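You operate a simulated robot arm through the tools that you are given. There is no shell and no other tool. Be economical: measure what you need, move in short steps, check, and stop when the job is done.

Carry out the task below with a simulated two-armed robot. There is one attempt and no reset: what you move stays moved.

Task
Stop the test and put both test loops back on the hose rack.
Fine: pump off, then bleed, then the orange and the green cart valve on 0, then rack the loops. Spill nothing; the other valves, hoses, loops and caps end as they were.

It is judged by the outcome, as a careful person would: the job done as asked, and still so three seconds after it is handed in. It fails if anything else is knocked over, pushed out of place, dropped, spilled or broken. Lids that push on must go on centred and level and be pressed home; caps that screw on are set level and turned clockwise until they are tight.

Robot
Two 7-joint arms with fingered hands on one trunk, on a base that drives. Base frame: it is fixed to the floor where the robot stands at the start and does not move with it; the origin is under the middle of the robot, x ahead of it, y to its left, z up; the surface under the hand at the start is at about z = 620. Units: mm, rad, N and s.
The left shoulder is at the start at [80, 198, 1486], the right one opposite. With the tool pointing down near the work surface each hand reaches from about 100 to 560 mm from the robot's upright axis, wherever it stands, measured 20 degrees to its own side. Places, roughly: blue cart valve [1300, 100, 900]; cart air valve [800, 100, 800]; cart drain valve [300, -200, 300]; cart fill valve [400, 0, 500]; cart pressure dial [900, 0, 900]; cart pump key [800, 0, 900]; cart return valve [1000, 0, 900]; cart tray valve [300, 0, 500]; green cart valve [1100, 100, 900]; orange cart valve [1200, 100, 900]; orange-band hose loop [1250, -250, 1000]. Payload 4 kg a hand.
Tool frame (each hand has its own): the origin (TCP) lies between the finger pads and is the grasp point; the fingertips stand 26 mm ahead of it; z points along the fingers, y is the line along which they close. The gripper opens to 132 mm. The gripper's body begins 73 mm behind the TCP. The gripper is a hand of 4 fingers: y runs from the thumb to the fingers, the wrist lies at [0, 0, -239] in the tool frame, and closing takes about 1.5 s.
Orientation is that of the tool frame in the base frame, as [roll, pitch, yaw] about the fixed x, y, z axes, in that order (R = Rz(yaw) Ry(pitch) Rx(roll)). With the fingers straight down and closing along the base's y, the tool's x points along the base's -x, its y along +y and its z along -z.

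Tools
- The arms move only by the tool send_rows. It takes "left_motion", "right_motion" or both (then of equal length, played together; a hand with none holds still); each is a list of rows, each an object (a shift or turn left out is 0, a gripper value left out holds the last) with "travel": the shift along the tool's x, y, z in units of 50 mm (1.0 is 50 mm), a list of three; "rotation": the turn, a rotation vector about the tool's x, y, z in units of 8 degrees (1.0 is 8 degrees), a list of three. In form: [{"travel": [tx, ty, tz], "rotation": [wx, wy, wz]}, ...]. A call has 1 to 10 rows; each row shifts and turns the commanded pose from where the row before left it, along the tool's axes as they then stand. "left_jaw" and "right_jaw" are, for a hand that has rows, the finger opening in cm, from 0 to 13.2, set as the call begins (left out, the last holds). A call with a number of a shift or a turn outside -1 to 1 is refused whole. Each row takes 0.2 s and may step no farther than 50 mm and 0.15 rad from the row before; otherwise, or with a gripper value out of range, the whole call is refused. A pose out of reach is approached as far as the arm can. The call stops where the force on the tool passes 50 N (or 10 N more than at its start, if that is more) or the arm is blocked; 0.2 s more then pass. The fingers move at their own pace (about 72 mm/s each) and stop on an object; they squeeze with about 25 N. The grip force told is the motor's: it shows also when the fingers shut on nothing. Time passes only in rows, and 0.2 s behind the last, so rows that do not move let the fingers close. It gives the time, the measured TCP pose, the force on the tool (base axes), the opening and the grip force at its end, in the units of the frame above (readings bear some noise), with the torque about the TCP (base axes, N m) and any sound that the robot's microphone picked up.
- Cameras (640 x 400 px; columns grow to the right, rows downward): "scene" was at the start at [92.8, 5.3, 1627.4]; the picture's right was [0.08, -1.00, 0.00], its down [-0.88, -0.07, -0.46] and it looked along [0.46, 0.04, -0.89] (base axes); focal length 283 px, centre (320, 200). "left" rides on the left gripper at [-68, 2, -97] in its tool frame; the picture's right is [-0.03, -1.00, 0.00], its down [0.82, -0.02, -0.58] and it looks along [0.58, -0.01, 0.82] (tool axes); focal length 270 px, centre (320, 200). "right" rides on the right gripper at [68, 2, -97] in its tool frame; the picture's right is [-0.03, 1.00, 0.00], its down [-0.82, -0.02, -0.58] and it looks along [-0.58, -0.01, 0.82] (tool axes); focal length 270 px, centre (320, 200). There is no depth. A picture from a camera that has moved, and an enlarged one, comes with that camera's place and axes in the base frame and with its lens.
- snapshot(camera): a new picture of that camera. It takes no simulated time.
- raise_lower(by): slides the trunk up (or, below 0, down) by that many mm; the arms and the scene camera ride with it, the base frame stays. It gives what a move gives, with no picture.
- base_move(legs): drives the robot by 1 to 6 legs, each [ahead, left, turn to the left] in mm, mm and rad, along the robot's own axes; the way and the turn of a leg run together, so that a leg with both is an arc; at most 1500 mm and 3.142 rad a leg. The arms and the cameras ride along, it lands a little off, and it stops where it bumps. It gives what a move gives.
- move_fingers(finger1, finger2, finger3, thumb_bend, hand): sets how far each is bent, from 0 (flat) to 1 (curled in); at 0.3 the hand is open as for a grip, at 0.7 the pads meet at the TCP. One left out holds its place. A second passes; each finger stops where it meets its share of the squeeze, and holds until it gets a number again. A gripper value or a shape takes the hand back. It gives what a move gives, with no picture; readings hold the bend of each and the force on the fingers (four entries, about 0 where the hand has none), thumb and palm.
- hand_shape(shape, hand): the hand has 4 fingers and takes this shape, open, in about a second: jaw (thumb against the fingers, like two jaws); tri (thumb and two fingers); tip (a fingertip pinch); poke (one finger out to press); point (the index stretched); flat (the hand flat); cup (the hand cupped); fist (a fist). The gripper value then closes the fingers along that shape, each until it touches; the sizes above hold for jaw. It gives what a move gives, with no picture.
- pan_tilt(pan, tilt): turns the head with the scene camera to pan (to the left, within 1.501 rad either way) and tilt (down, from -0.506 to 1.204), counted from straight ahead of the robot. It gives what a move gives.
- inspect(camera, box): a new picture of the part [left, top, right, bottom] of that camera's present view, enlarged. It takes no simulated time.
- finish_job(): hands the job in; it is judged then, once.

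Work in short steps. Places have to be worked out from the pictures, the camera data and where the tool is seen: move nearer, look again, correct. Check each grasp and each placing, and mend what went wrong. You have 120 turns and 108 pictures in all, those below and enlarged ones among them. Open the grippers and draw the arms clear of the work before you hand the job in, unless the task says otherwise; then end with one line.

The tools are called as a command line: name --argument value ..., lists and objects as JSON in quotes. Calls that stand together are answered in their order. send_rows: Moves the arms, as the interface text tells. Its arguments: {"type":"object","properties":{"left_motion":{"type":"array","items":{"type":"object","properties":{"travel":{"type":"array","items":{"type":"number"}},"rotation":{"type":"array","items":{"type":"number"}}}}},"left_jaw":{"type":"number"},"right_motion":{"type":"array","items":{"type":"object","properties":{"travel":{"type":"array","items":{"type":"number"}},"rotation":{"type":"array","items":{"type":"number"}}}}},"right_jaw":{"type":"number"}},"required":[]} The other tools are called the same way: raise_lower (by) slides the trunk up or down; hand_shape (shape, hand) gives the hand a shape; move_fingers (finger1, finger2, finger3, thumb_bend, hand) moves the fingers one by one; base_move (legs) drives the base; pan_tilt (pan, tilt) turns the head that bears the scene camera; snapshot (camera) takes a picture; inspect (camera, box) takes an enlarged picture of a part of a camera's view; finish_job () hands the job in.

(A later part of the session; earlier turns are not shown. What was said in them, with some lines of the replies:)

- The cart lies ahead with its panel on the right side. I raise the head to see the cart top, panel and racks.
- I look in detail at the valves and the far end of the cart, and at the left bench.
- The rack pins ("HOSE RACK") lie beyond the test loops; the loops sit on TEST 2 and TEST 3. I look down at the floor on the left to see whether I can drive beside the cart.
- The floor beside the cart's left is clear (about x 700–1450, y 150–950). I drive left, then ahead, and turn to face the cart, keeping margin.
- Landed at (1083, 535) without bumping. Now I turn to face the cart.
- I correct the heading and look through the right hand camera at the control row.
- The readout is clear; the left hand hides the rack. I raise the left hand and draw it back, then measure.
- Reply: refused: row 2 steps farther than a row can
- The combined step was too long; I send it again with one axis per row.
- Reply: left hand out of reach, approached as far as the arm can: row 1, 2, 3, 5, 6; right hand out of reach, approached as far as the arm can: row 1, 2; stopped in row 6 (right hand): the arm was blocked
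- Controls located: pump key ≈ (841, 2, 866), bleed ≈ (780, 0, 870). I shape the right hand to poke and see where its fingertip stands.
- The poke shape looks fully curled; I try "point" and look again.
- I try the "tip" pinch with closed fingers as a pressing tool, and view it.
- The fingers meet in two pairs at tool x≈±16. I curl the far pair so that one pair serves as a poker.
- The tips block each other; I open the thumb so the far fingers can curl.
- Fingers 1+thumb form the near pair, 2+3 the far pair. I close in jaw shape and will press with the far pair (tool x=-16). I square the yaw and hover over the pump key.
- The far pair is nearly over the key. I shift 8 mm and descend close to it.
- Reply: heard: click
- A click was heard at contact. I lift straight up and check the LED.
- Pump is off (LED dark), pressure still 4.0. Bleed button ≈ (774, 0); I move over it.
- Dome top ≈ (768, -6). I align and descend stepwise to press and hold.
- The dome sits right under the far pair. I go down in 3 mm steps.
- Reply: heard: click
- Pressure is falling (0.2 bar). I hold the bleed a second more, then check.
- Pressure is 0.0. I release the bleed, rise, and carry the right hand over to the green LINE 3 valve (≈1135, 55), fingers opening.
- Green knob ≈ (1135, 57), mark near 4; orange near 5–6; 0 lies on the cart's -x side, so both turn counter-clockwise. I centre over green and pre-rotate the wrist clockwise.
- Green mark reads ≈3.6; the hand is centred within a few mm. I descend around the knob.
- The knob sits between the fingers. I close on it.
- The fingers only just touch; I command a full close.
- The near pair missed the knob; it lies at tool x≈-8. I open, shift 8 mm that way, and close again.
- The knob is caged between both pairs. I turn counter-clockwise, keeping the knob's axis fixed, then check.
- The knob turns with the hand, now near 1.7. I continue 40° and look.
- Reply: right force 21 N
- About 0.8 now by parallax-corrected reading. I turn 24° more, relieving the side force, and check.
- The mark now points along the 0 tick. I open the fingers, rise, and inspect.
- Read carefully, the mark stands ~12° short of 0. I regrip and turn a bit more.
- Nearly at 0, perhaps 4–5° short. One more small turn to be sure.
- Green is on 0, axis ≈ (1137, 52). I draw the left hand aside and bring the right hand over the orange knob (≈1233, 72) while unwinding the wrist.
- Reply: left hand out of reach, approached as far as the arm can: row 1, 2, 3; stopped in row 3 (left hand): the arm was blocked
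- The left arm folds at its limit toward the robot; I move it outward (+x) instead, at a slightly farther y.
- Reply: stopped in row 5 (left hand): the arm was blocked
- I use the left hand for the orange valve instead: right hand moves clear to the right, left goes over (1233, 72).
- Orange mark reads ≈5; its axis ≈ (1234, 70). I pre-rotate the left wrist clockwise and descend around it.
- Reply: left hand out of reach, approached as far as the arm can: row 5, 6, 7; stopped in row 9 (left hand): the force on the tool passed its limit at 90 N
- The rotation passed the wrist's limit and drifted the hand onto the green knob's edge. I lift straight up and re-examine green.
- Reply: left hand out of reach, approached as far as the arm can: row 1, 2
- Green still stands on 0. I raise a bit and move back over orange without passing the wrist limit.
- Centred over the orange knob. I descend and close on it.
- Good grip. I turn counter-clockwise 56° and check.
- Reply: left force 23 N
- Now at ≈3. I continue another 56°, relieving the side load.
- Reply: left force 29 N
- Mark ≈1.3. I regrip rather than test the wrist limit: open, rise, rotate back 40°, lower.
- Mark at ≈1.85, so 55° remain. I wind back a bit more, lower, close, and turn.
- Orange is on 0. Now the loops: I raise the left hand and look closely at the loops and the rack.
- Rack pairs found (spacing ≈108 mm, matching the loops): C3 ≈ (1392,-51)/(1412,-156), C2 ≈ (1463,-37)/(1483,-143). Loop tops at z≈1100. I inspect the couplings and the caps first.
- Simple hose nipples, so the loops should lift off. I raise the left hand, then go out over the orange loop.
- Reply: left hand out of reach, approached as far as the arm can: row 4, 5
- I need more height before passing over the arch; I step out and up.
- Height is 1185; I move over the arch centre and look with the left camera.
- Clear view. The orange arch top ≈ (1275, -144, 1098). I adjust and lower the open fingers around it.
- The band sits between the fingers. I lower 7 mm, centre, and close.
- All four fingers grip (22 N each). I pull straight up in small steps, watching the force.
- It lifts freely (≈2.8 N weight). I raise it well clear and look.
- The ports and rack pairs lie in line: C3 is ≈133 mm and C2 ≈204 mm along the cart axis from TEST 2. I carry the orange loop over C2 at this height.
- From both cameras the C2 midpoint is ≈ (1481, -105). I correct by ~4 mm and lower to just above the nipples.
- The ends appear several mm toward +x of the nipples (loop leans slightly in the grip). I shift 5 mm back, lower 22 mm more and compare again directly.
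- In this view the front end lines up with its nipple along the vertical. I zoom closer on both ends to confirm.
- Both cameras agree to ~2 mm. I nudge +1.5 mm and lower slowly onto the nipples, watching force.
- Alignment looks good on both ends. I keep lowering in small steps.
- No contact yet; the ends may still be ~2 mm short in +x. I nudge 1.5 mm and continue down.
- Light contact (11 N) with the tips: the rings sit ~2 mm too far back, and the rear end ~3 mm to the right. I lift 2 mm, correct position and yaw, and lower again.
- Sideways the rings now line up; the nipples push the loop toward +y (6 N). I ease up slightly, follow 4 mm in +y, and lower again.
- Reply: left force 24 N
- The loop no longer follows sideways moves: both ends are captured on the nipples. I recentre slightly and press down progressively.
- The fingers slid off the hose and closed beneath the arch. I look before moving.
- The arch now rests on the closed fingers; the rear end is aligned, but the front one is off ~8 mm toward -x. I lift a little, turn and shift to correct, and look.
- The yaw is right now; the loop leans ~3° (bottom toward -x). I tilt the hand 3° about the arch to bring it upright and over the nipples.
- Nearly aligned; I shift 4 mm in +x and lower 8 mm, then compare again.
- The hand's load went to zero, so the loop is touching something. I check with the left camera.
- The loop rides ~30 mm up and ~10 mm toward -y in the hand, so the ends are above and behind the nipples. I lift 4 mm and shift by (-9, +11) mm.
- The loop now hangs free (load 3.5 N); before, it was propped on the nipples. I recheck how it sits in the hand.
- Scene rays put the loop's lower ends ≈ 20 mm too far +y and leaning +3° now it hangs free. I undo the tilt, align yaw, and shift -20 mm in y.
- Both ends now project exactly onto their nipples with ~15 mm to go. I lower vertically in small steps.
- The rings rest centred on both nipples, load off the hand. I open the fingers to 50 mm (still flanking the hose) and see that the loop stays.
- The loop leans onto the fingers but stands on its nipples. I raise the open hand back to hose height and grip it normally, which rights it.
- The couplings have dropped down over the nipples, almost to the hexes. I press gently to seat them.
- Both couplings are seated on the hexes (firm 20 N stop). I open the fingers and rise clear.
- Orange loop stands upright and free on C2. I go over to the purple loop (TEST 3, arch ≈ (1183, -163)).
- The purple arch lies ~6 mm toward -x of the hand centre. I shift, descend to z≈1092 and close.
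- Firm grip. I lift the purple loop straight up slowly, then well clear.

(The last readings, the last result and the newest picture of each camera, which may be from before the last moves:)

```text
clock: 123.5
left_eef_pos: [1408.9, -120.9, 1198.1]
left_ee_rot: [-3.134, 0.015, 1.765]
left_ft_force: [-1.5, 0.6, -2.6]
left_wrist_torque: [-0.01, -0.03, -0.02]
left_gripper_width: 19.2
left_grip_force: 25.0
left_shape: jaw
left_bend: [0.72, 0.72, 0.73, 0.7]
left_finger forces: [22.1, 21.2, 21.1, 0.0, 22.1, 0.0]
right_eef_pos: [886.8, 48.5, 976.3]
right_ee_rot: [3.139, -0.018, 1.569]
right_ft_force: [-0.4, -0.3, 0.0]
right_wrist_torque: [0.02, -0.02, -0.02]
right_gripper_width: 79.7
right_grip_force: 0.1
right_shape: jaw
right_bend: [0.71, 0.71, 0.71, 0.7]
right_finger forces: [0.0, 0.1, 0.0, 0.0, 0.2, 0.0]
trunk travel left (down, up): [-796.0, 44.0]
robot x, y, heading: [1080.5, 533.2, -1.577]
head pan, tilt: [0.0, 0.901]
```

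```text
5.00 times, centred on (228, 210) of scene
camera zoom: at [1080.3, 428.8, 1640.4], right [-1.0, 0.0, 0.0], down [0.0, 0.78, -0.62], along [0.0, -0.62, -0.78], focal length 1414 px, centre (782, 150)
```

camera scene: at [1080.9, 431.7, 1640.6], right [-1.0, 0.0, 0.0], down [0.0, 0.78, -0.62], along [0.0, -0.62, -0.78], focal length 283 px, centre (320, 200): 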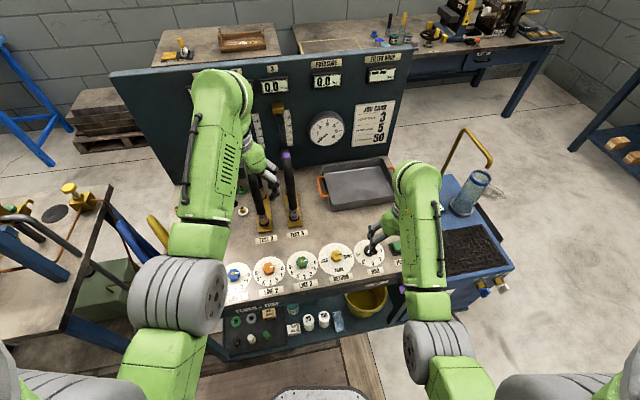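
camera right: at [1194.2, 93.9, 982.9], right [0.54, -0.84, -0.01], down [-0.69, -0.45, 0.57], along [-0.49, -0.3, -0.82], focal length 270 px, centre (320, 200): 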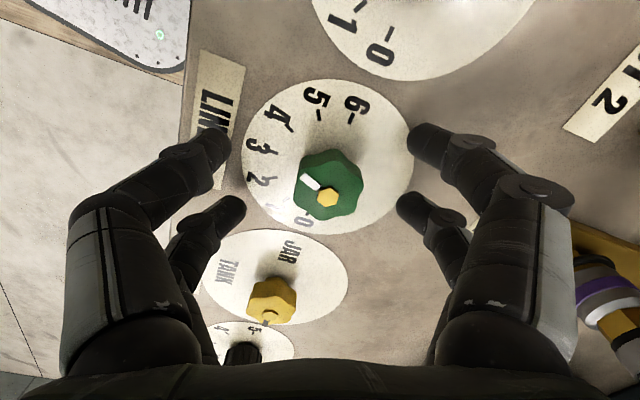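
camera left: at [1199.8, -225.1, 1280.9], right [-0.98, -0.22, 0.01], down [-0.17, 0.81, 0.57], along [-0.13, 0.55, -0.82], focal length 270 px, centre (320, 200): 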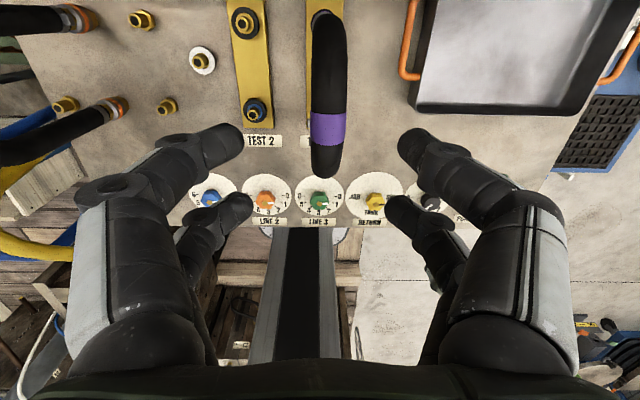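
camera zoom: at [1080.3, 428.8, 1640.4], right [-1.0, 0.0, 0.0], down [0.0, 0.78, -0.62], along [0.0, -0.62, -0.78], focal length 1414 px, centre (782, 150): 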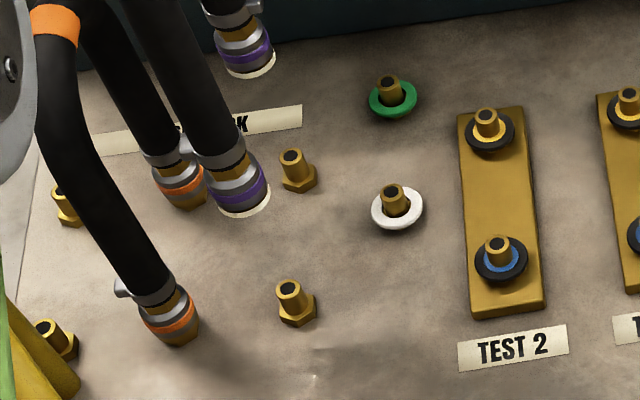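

Rays put both purple ends within ~1–2 mm of the C3 nipples. I lower 85 mm and recheck.

send_rows --left_motion '[{"travel": [0, 0, 0.6]}, {"travel": [0, 0, 0.6]}, {"travel": [0, 0, 0.5]}, {}, {}]'

inspect --camera "scene" --box '[215, 190, 245, 245]'

```text
clock: 124.7
left_eef_pos: [1405.8, -120.9, 1112.8]
left_ee_rot: [-3.134, 0.013, 1.766]
left_ft_force: [0.4, -0.5, -3.1]
left_wrist_torque: [0.0, -0.04, 0.01]
left_gripper_width: 19.2
left_grip_force: 24.8
left_shape: jaw
left_bend: [0.72, 0.72, 0.73, 0.7]
left_finger forces: [22.1, 21.1, 21.0, 0.0, 21.9, 0.1]
right_eef_pos: [887.5, 48.7, 976.1]
right_ee_rot: [3.14, -0.017, 1.57]
right_ft_force: [-0.1, -0.3, 0.5]
right_wrist_torque: [-0.01, 0.0, 0.0]
right_gripper_width: 79.5
right_grip_force: 0.0
right_shape: jaw
right_bend: [0.71, 0.71, 0.71, 0.7]
right_finger forces: [0.0, 0.1, 0.1, 0.0, 0.1, 0.1]
trunk travel left (down, up): [-796.0, 44.0]
robot x, y, heading: [1082.4, 533.3, -1.577]
head pan, tilt: [0.0, 0.901]
```

```text
7.27 times, centred on (230, 218) of scene
camera zoom: at [1081.1, 428.9, 1640.4], right [-1.0, 0.0, 0.0], down [0.0, 0.78, -0.62], along [0.0, -0.62, -0.78], focal length 2056 px, centre (974, 73)
```

zoom: 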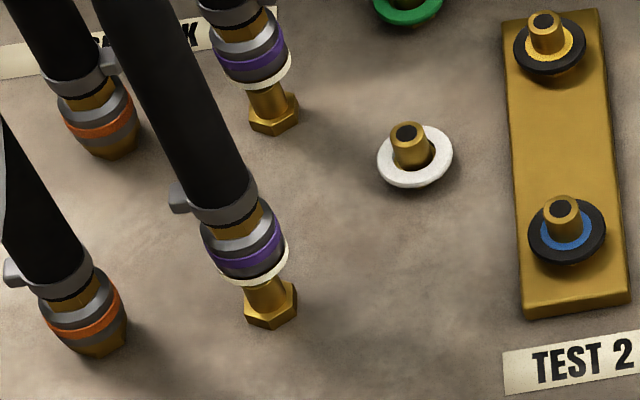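

Front and rear project onto the nipple tips within ~1 mm. I lower in small steps to seat it.

send_rows --left_motion '[{"travel": [0.015, 0, 0.1]}, {"travel": [0, 0, 0.1]}, {"travel": [0, 0, 0.06]}, {"travel": [0, 0, 0.06]}, {}]'

```text
clock: 125.9
left_eef_pos: [1407.8, -122.0, 1095.5]
left_ee_rot: [-3.134, 0.012, 1.766]
left_ft_force: [0.2, -0.2, -3.7]
left_wrist_torque: [-0.04, -0.03, 0.0]
left_gripper_width: 19.5
left_grip_force: 25.0
left_shape: jaw
left_bend: [0.72, 0.72, 0.73, 0.7]
left_finger forces: [22.0, 21.0, 21.2, 0.1, 21.9, 0.0]
right_eef_pos: [888.7, 48.1, 976.9]
right_ee_rot: [3.139, -0.015, 1.569]
right_ft_force: [0.6, -0.2, 0.5]
right_wrist_torque: [-0.02, 0.0, 0.04]
right_gripper_width: 79.5
right_grip_force: 0.1
right_shape: jaw
right_bend: [0.71, 0.71, 0.71, 0.7]
right_finger forces: [0.0, 0.0, 0.1, 0.0, 0.1, 0.1]
trunk travel left (down, up): [-796.0, 44.0]
robot x, y, heading: [1084.6, 534.1, -1.567]
head pan, tilt: [0.0, 0.901]
```

No contact yet at 1095.5, where the orange one had touched – promising. I continue down.

send_rows --left_motion '[{"travel": [0, 0, 0.06]}, {"travel": [0, 0, 0.06]}, {"travel": [0, 0, 0.06]}, {}]'

inspect --camera "scene" --box '[215, 190, 245, 245]'

```text
clock: 126.9
left_eef_pos: [1407.2, -121.4, 1087.5]
left_ee_rot: [-3.133, 0.013, 1.767]
left_ft_force: [-0.5, 0.6, -2.9]
left_wrist_torque: [-0.04, -0.05, 0.03]
left_gripper_width: 19.1
left_grip_force: 25.1
left_shape: jaw
left_bend: [0.72, 0.72, 0.73, 0.7]
left_finger forces: [21.9, 21.0, 21.1, 0.0, 21.9, 0.0]
right_eef_pos: [888.4, 49.0, 976.7]
right_ee_rot: [3.14, -0.015, 1.569]
right_ft_force: [-0.2, -0.2, 1.6]
right_wrist_torque: [-0.01, 0.01, -0.03]
right_gripper_width: 79.5
right_grip_force: 0.0
right_shape: jaw
right_bend: [0.71, 0.71, 0.71, 0.7]
right_finger forces: [0.0, 0.0, 0.1, 0.1, 0.1, 0.0]
trunk travel left (down, up): [-796.0, 44.0]
robot x, y, heading: [1081.4, 535.1, -1.574]
head pan, tilt: [0.0, 0.901]
```

```text
7.27 times, centred on (230, 218) of scene
camera zoom: at [1081.3, 429.0, 1640.4], right [-1.0, 0.0, 0.0], down [0.0, 0.78, -0.62], along [0.0, -0.62, -0.78], focal length 2056 px, centre (974, 73)
```

zoom: 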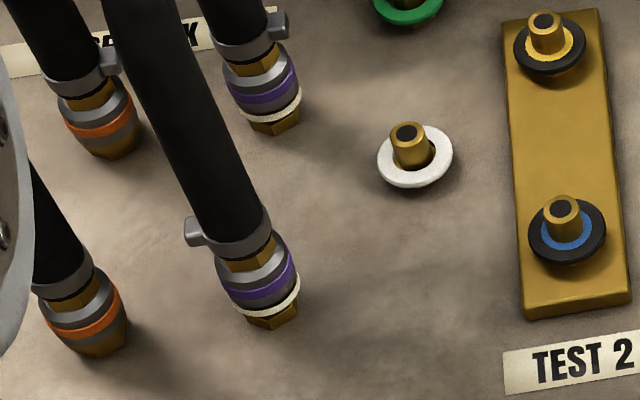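

Both ends slide over the nipples; a few mm remain. I press on to the stop.

send_rows --left_motion '[{"travel": [0, 0, 0.06]}, {"travel": [0, 0, 0.06]}, {"travel": [0, 0, 0.06]}, {}]'

```text
clock: 127.9
left_eef_pos: [1408.5, -119.7, 1079.9]
left_ee_rot: [-3.133, 0.018, 1.767]
left_ft_force: [6.9, 5.6, 4.4]
left_wrist_torque: [-0.02, -0.17, 0.07]
left_gripper_width: 19.0
left_grip_force: 25.0
left_shape: jaw
left_bend: [0.72, 0.72, 0.73, 0.71]
left_finger forces: [25.3, 23.0, 20.6, 0.0, 21.7, 0.0]
right_eef_pos: [888.3, 50.4, 977.5]
right_ee_rot: [3.139, -0.014, 1.57]
right_ft_force: [-0.1, -0.4, -0.6]
right_wrist_torque: [0.01, 0.01, 0.0]
right_gripper_width: 79.9
right_grip_force: 0.1
right_shape: jaw
right_bend: [0.71, 0.71, 0.71, 0.7]
right_finger forces: [0.0, 0.0, 0.0, 0.0, 0.0, 0.0]
trunk travel left (down, up): [-796.0, 44.0]
robot x, y, heading: [1080.5, 539.0, -1.571]
head pan, tilt: [0.0, 0.901]
```

Contact with some side load (+x,+y); I follow it by ~2 mm and press further.

send_rows --left_motion '[{"travel": [0.03, 0.05, 0]}, {"travel": [0, 0, 0.06]}, {"travel": [0, 0, 0.06]}, {}]'

inspect --camera "scene" --box '[215, 190, 245, 245]'

```text
clock: 128.9
left_eef_pos: [1409.7, -118.3, 1077.6]
left_ee_rot: [-3.133, 0.025, 1.764]
left_ft_force: [6.7, -5.4, 28.2]
left_wrist_torque: [-0.22, -0.14, 0.05]
left_gripper_width: 19.9
left_grip_force: 24.5
left_shape: jaw
left_bend: [0.73, 0.73, 0.74, 0.72]
left_finger forces: [24.5, 20.9, 20.1, 0.0, 21.2, 0.1]
right_eef_pos: [886.8, 51.1, 979.4]
right_ee_rot: [3.14, -0.013, 1.57]
right_ft_force: [-0.4, -0.2, 0.0]
right_wrist_torque: [-0.02, 0.01, 0.02]
right_gripper_width: 79.7
right_grip_force: 0.1
right_shape: jaw
right_bend: [0.71, 0.71, 0.71, 0.7]
right_finger forces: [0.0, 0.0, 0.0, 0.1, 0.0, 0.0]
trunk travel left (down, up): [-796.0, 44.0]
robot x, y, heading: [1082.4, 535.4, -1.572]
head pan, tilt: [0.0, 0.901]
```

```text
7.27 times, centred on (230, 218) of scene
camera zoom: at [1080.0, 433.7, 1641.0], right [-1.0, 0.0, 0.0], down [0.0, 0.78, -0.62], along [0.0, -0.62, -0.78], focal length 2056 px, centre (974, 73)
```

zoom: 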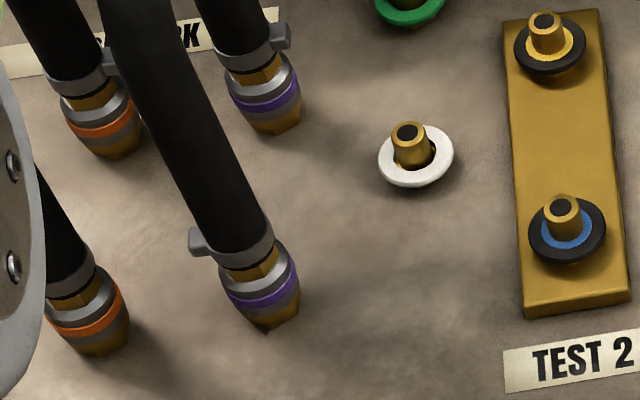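

The purple loop is seated like the orange one (28 N stop). I relieve the press, open moderately beside the orange loop, and rise.

send_rows --left_motion '[{"travel": [0, 0, -0.1]}, {}, {}, {}, {"travel": [0, 0, -0.5]}, {"travel": [0, 0, -0.8]}, {"travel": [0, 0, -0.9]}, {}]' --left_jaw 5

snapshot --camera "left"

```text
clock: 130.7
left_eef_pos: [1406.1, -118.9, 1188.6]
left_ee_rot: [-3.134, 0.014, 1.765]
left_ft_force: [-0.9, 0.1, 0.3]
left_wrist_torque: [-0.02, -0.02, -0.02]
left_gripper_width: 49.6
left_grip_force: 0.0
left_shape: jaw
left_bend: [0.74, 0.74, 0.74, 0.7]
left_finger forces: [0.0, 0.0, 0.0, 0.1, 0.1, 0.1]
right_eef_pos: [887.0, 48.8, 977.7]
right_ee_rot: [3.138, -0.018, 1.568]
right_ft_force: [-0.1, -0.1, -0.3]
right_wrist_torque: [-0.03, -0.01, -0.05]
right_gripper_width: 79.8
right_grip_force: 0.0
right_shape: jaw
right_bend: [0.71, 0.71, 0.71, 0.7]
right_finger forces: [0.0, 0.1, 0.1, 0.0, 0.0, 0.1]
trunk travel left (down, up): [-796.0, 44.0]
robot x, y, heading: [1081.5, 531.0, -1.568]
head pan, tilt: [0.0, 0.901]
```

```text
4 pictures are left
camera left: at [1421.5, -182.7, 1286.4], right [-0.98, -0.22, 0.01], down [-0.18, 0.81, 0.57], along [-0.13, 0.55, -0.82], focal length 270 px, centre (320, 200)
```

left: 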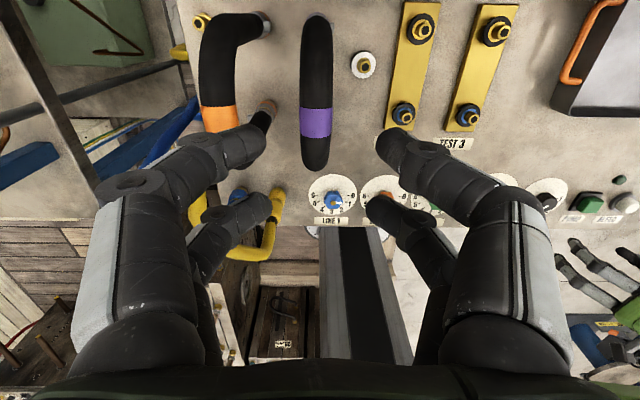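

Both loops stand upright on the rack. I draw both arms back clear of the cart.

send_rows --left_motion '[{"travel": [0.9, 0, 0]}, {"travel": [0.8, 0, 0]}, {"travel": [0, -1, 0]}, {"travel": [0, -1, 0]}, {"travel": [0, -1, 0]}, {"travel": [0.6, 0, 0.5]}, {"travel": [0.6, 0, 0.6]}, {"travel": [0.5, 0, 0.6]}, {"travel": [0.5, 0, 0.5]}]' --right_motion '[{"travel": [0, 0, -0.6]}, {"travel": [0.9, 0, 0]}, {"travel": [0.9, 0, 0]}, {}, {}, {}, {}, {}, {}]'

snapshot --camera "scene"

```text
clock: 132.7
left_eef_pos: [1223.5, 42.2, 1076.2]
left_ee_rot: [-3.133, 0.015, 1.764]
left_ft_force: [-0.3, 0.5, 0.8]
left_wrist_torque: [-0.01, 0.03, -0.01]
left_gripper_width: 49.6
left_grip_force: 0.0
left_shape: jaw
left_bend: [0.74, 0.74, 0.74, 0.7]
left_finger forces: [0.0, 0.0, 0.0, 0.1, 0.0, 0.0]
right_eef_pos: [885.3, 140.8, 1012.6]
right_ee_rot: [3.14, -0.015, 1.567]
right_ft_force: [-0.1, 0.5, 0.2]
right_wrist_torque: [-0.03, 0.03, -0.01]
right_gripper_width: 79.9
right_grip_force: 0.0
right_shape: jaw
right_bend: [0.71, 0.71, 0.71, 0.7]
right_finger forces: [0.1, 0.0, 0.1, 0.0, 0.0, 0.0]
trunk travel left (down, up): [-796.0, 44.0]
robot x, y, heading: [1083.0, 536.7, -1.569]
head pan, tilt: [0.0, 0.901]
```

```text
3 pictures are left
camera scene: at [1080.9, 431.5, 1640.6], right [-1.0, 0.0, 0.0], down [0.0, 0.78, -0.62], along [0.0, -0.62, -0.78], focal length 283 px, centre (320, 200)
```

scene: 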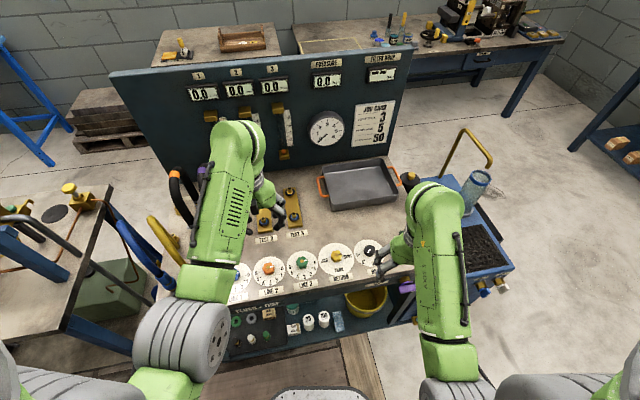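

I back the robot 150 mm away so that the hands leave the cart, and take a last check of valves and loops.

base_move --legs '[[-150, 0, 0]]'

inspect --camera "scene" --box '[160, 120, 420, 290]'

```text
clock: 134.0
left_eef_pos: [1224.0, 186.9, 1074.7]
left_ee_rot: [-3.136, 0.012, 1.766]
left_ft_force: [1.1, 0.0, -0.6]
left_wrist_torque: [0.01, 0.03, -0.01]
left_gripper_width: 49.7
left_grip_force: 0.1
left_shape: jaw
left_bend: [0.74, 0.74, 0.74, 0.7]
left_finger forces: [0.0, 0.0, 0.0, 0.0, 0.0, 0.0]
right_eef_pos: [885.7, 286.8, 1010.1]
right_ee_rot: [3.139, -0.02, 1.57]
right_ft_force: [0.1, -0.5, -0.1]
right_wrist_torque: [0.02, 0.0, -0.04]
right_gripper_width: 79.8
right_grip_force: 0.1
right_shape: jaw
right_bend: [0.71, 0.71, 0.71, 0.7]
right_finger forces: [0.1, 0.1, 0.0, 0.0, 0.1, 0.0]
trunk travel left (down, up): [-796.0, 44.0]
robot x, y, heading: [1081.4, 680.6, -1.571]
head pan, tilt: [0.0, 0.901]
```

```text
2.35 times, centred on (290, 205) of scene
camera zoom: at [1081.0, 573.9, 1640.1], right [-1.0, 0.0, 0.0], down [0.0, 0.79, -0.62], along [0.0, -0.62, -0.79], focal length 665 px, centre (391, 188)
```

zoom: 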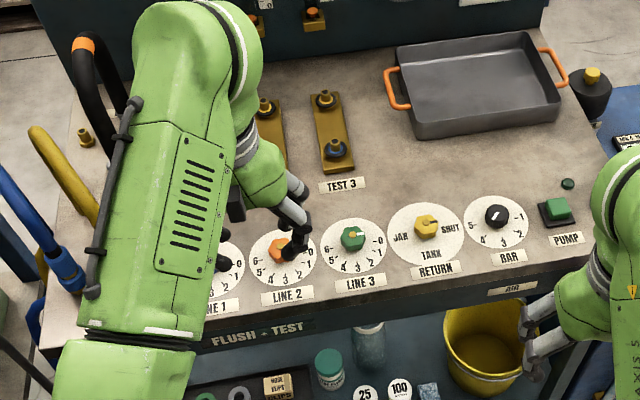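

Valves read 0, the LED is dark, the tray and other controls are unchanged, and both loops stand on the rack. I hand in.

finish_job

```text
The job is handed in.
```

The test is stopped and handed in: pump off, pressure bled to 0.0 bar, orange and green valves on 0, and both test loops seated on the hose rack. My fingers slipped off the orange loop on the first try at racking it, and my left hand pressed hard against the green valve once. I regripped and seated the loop, and the valve still read 0 afterwards.
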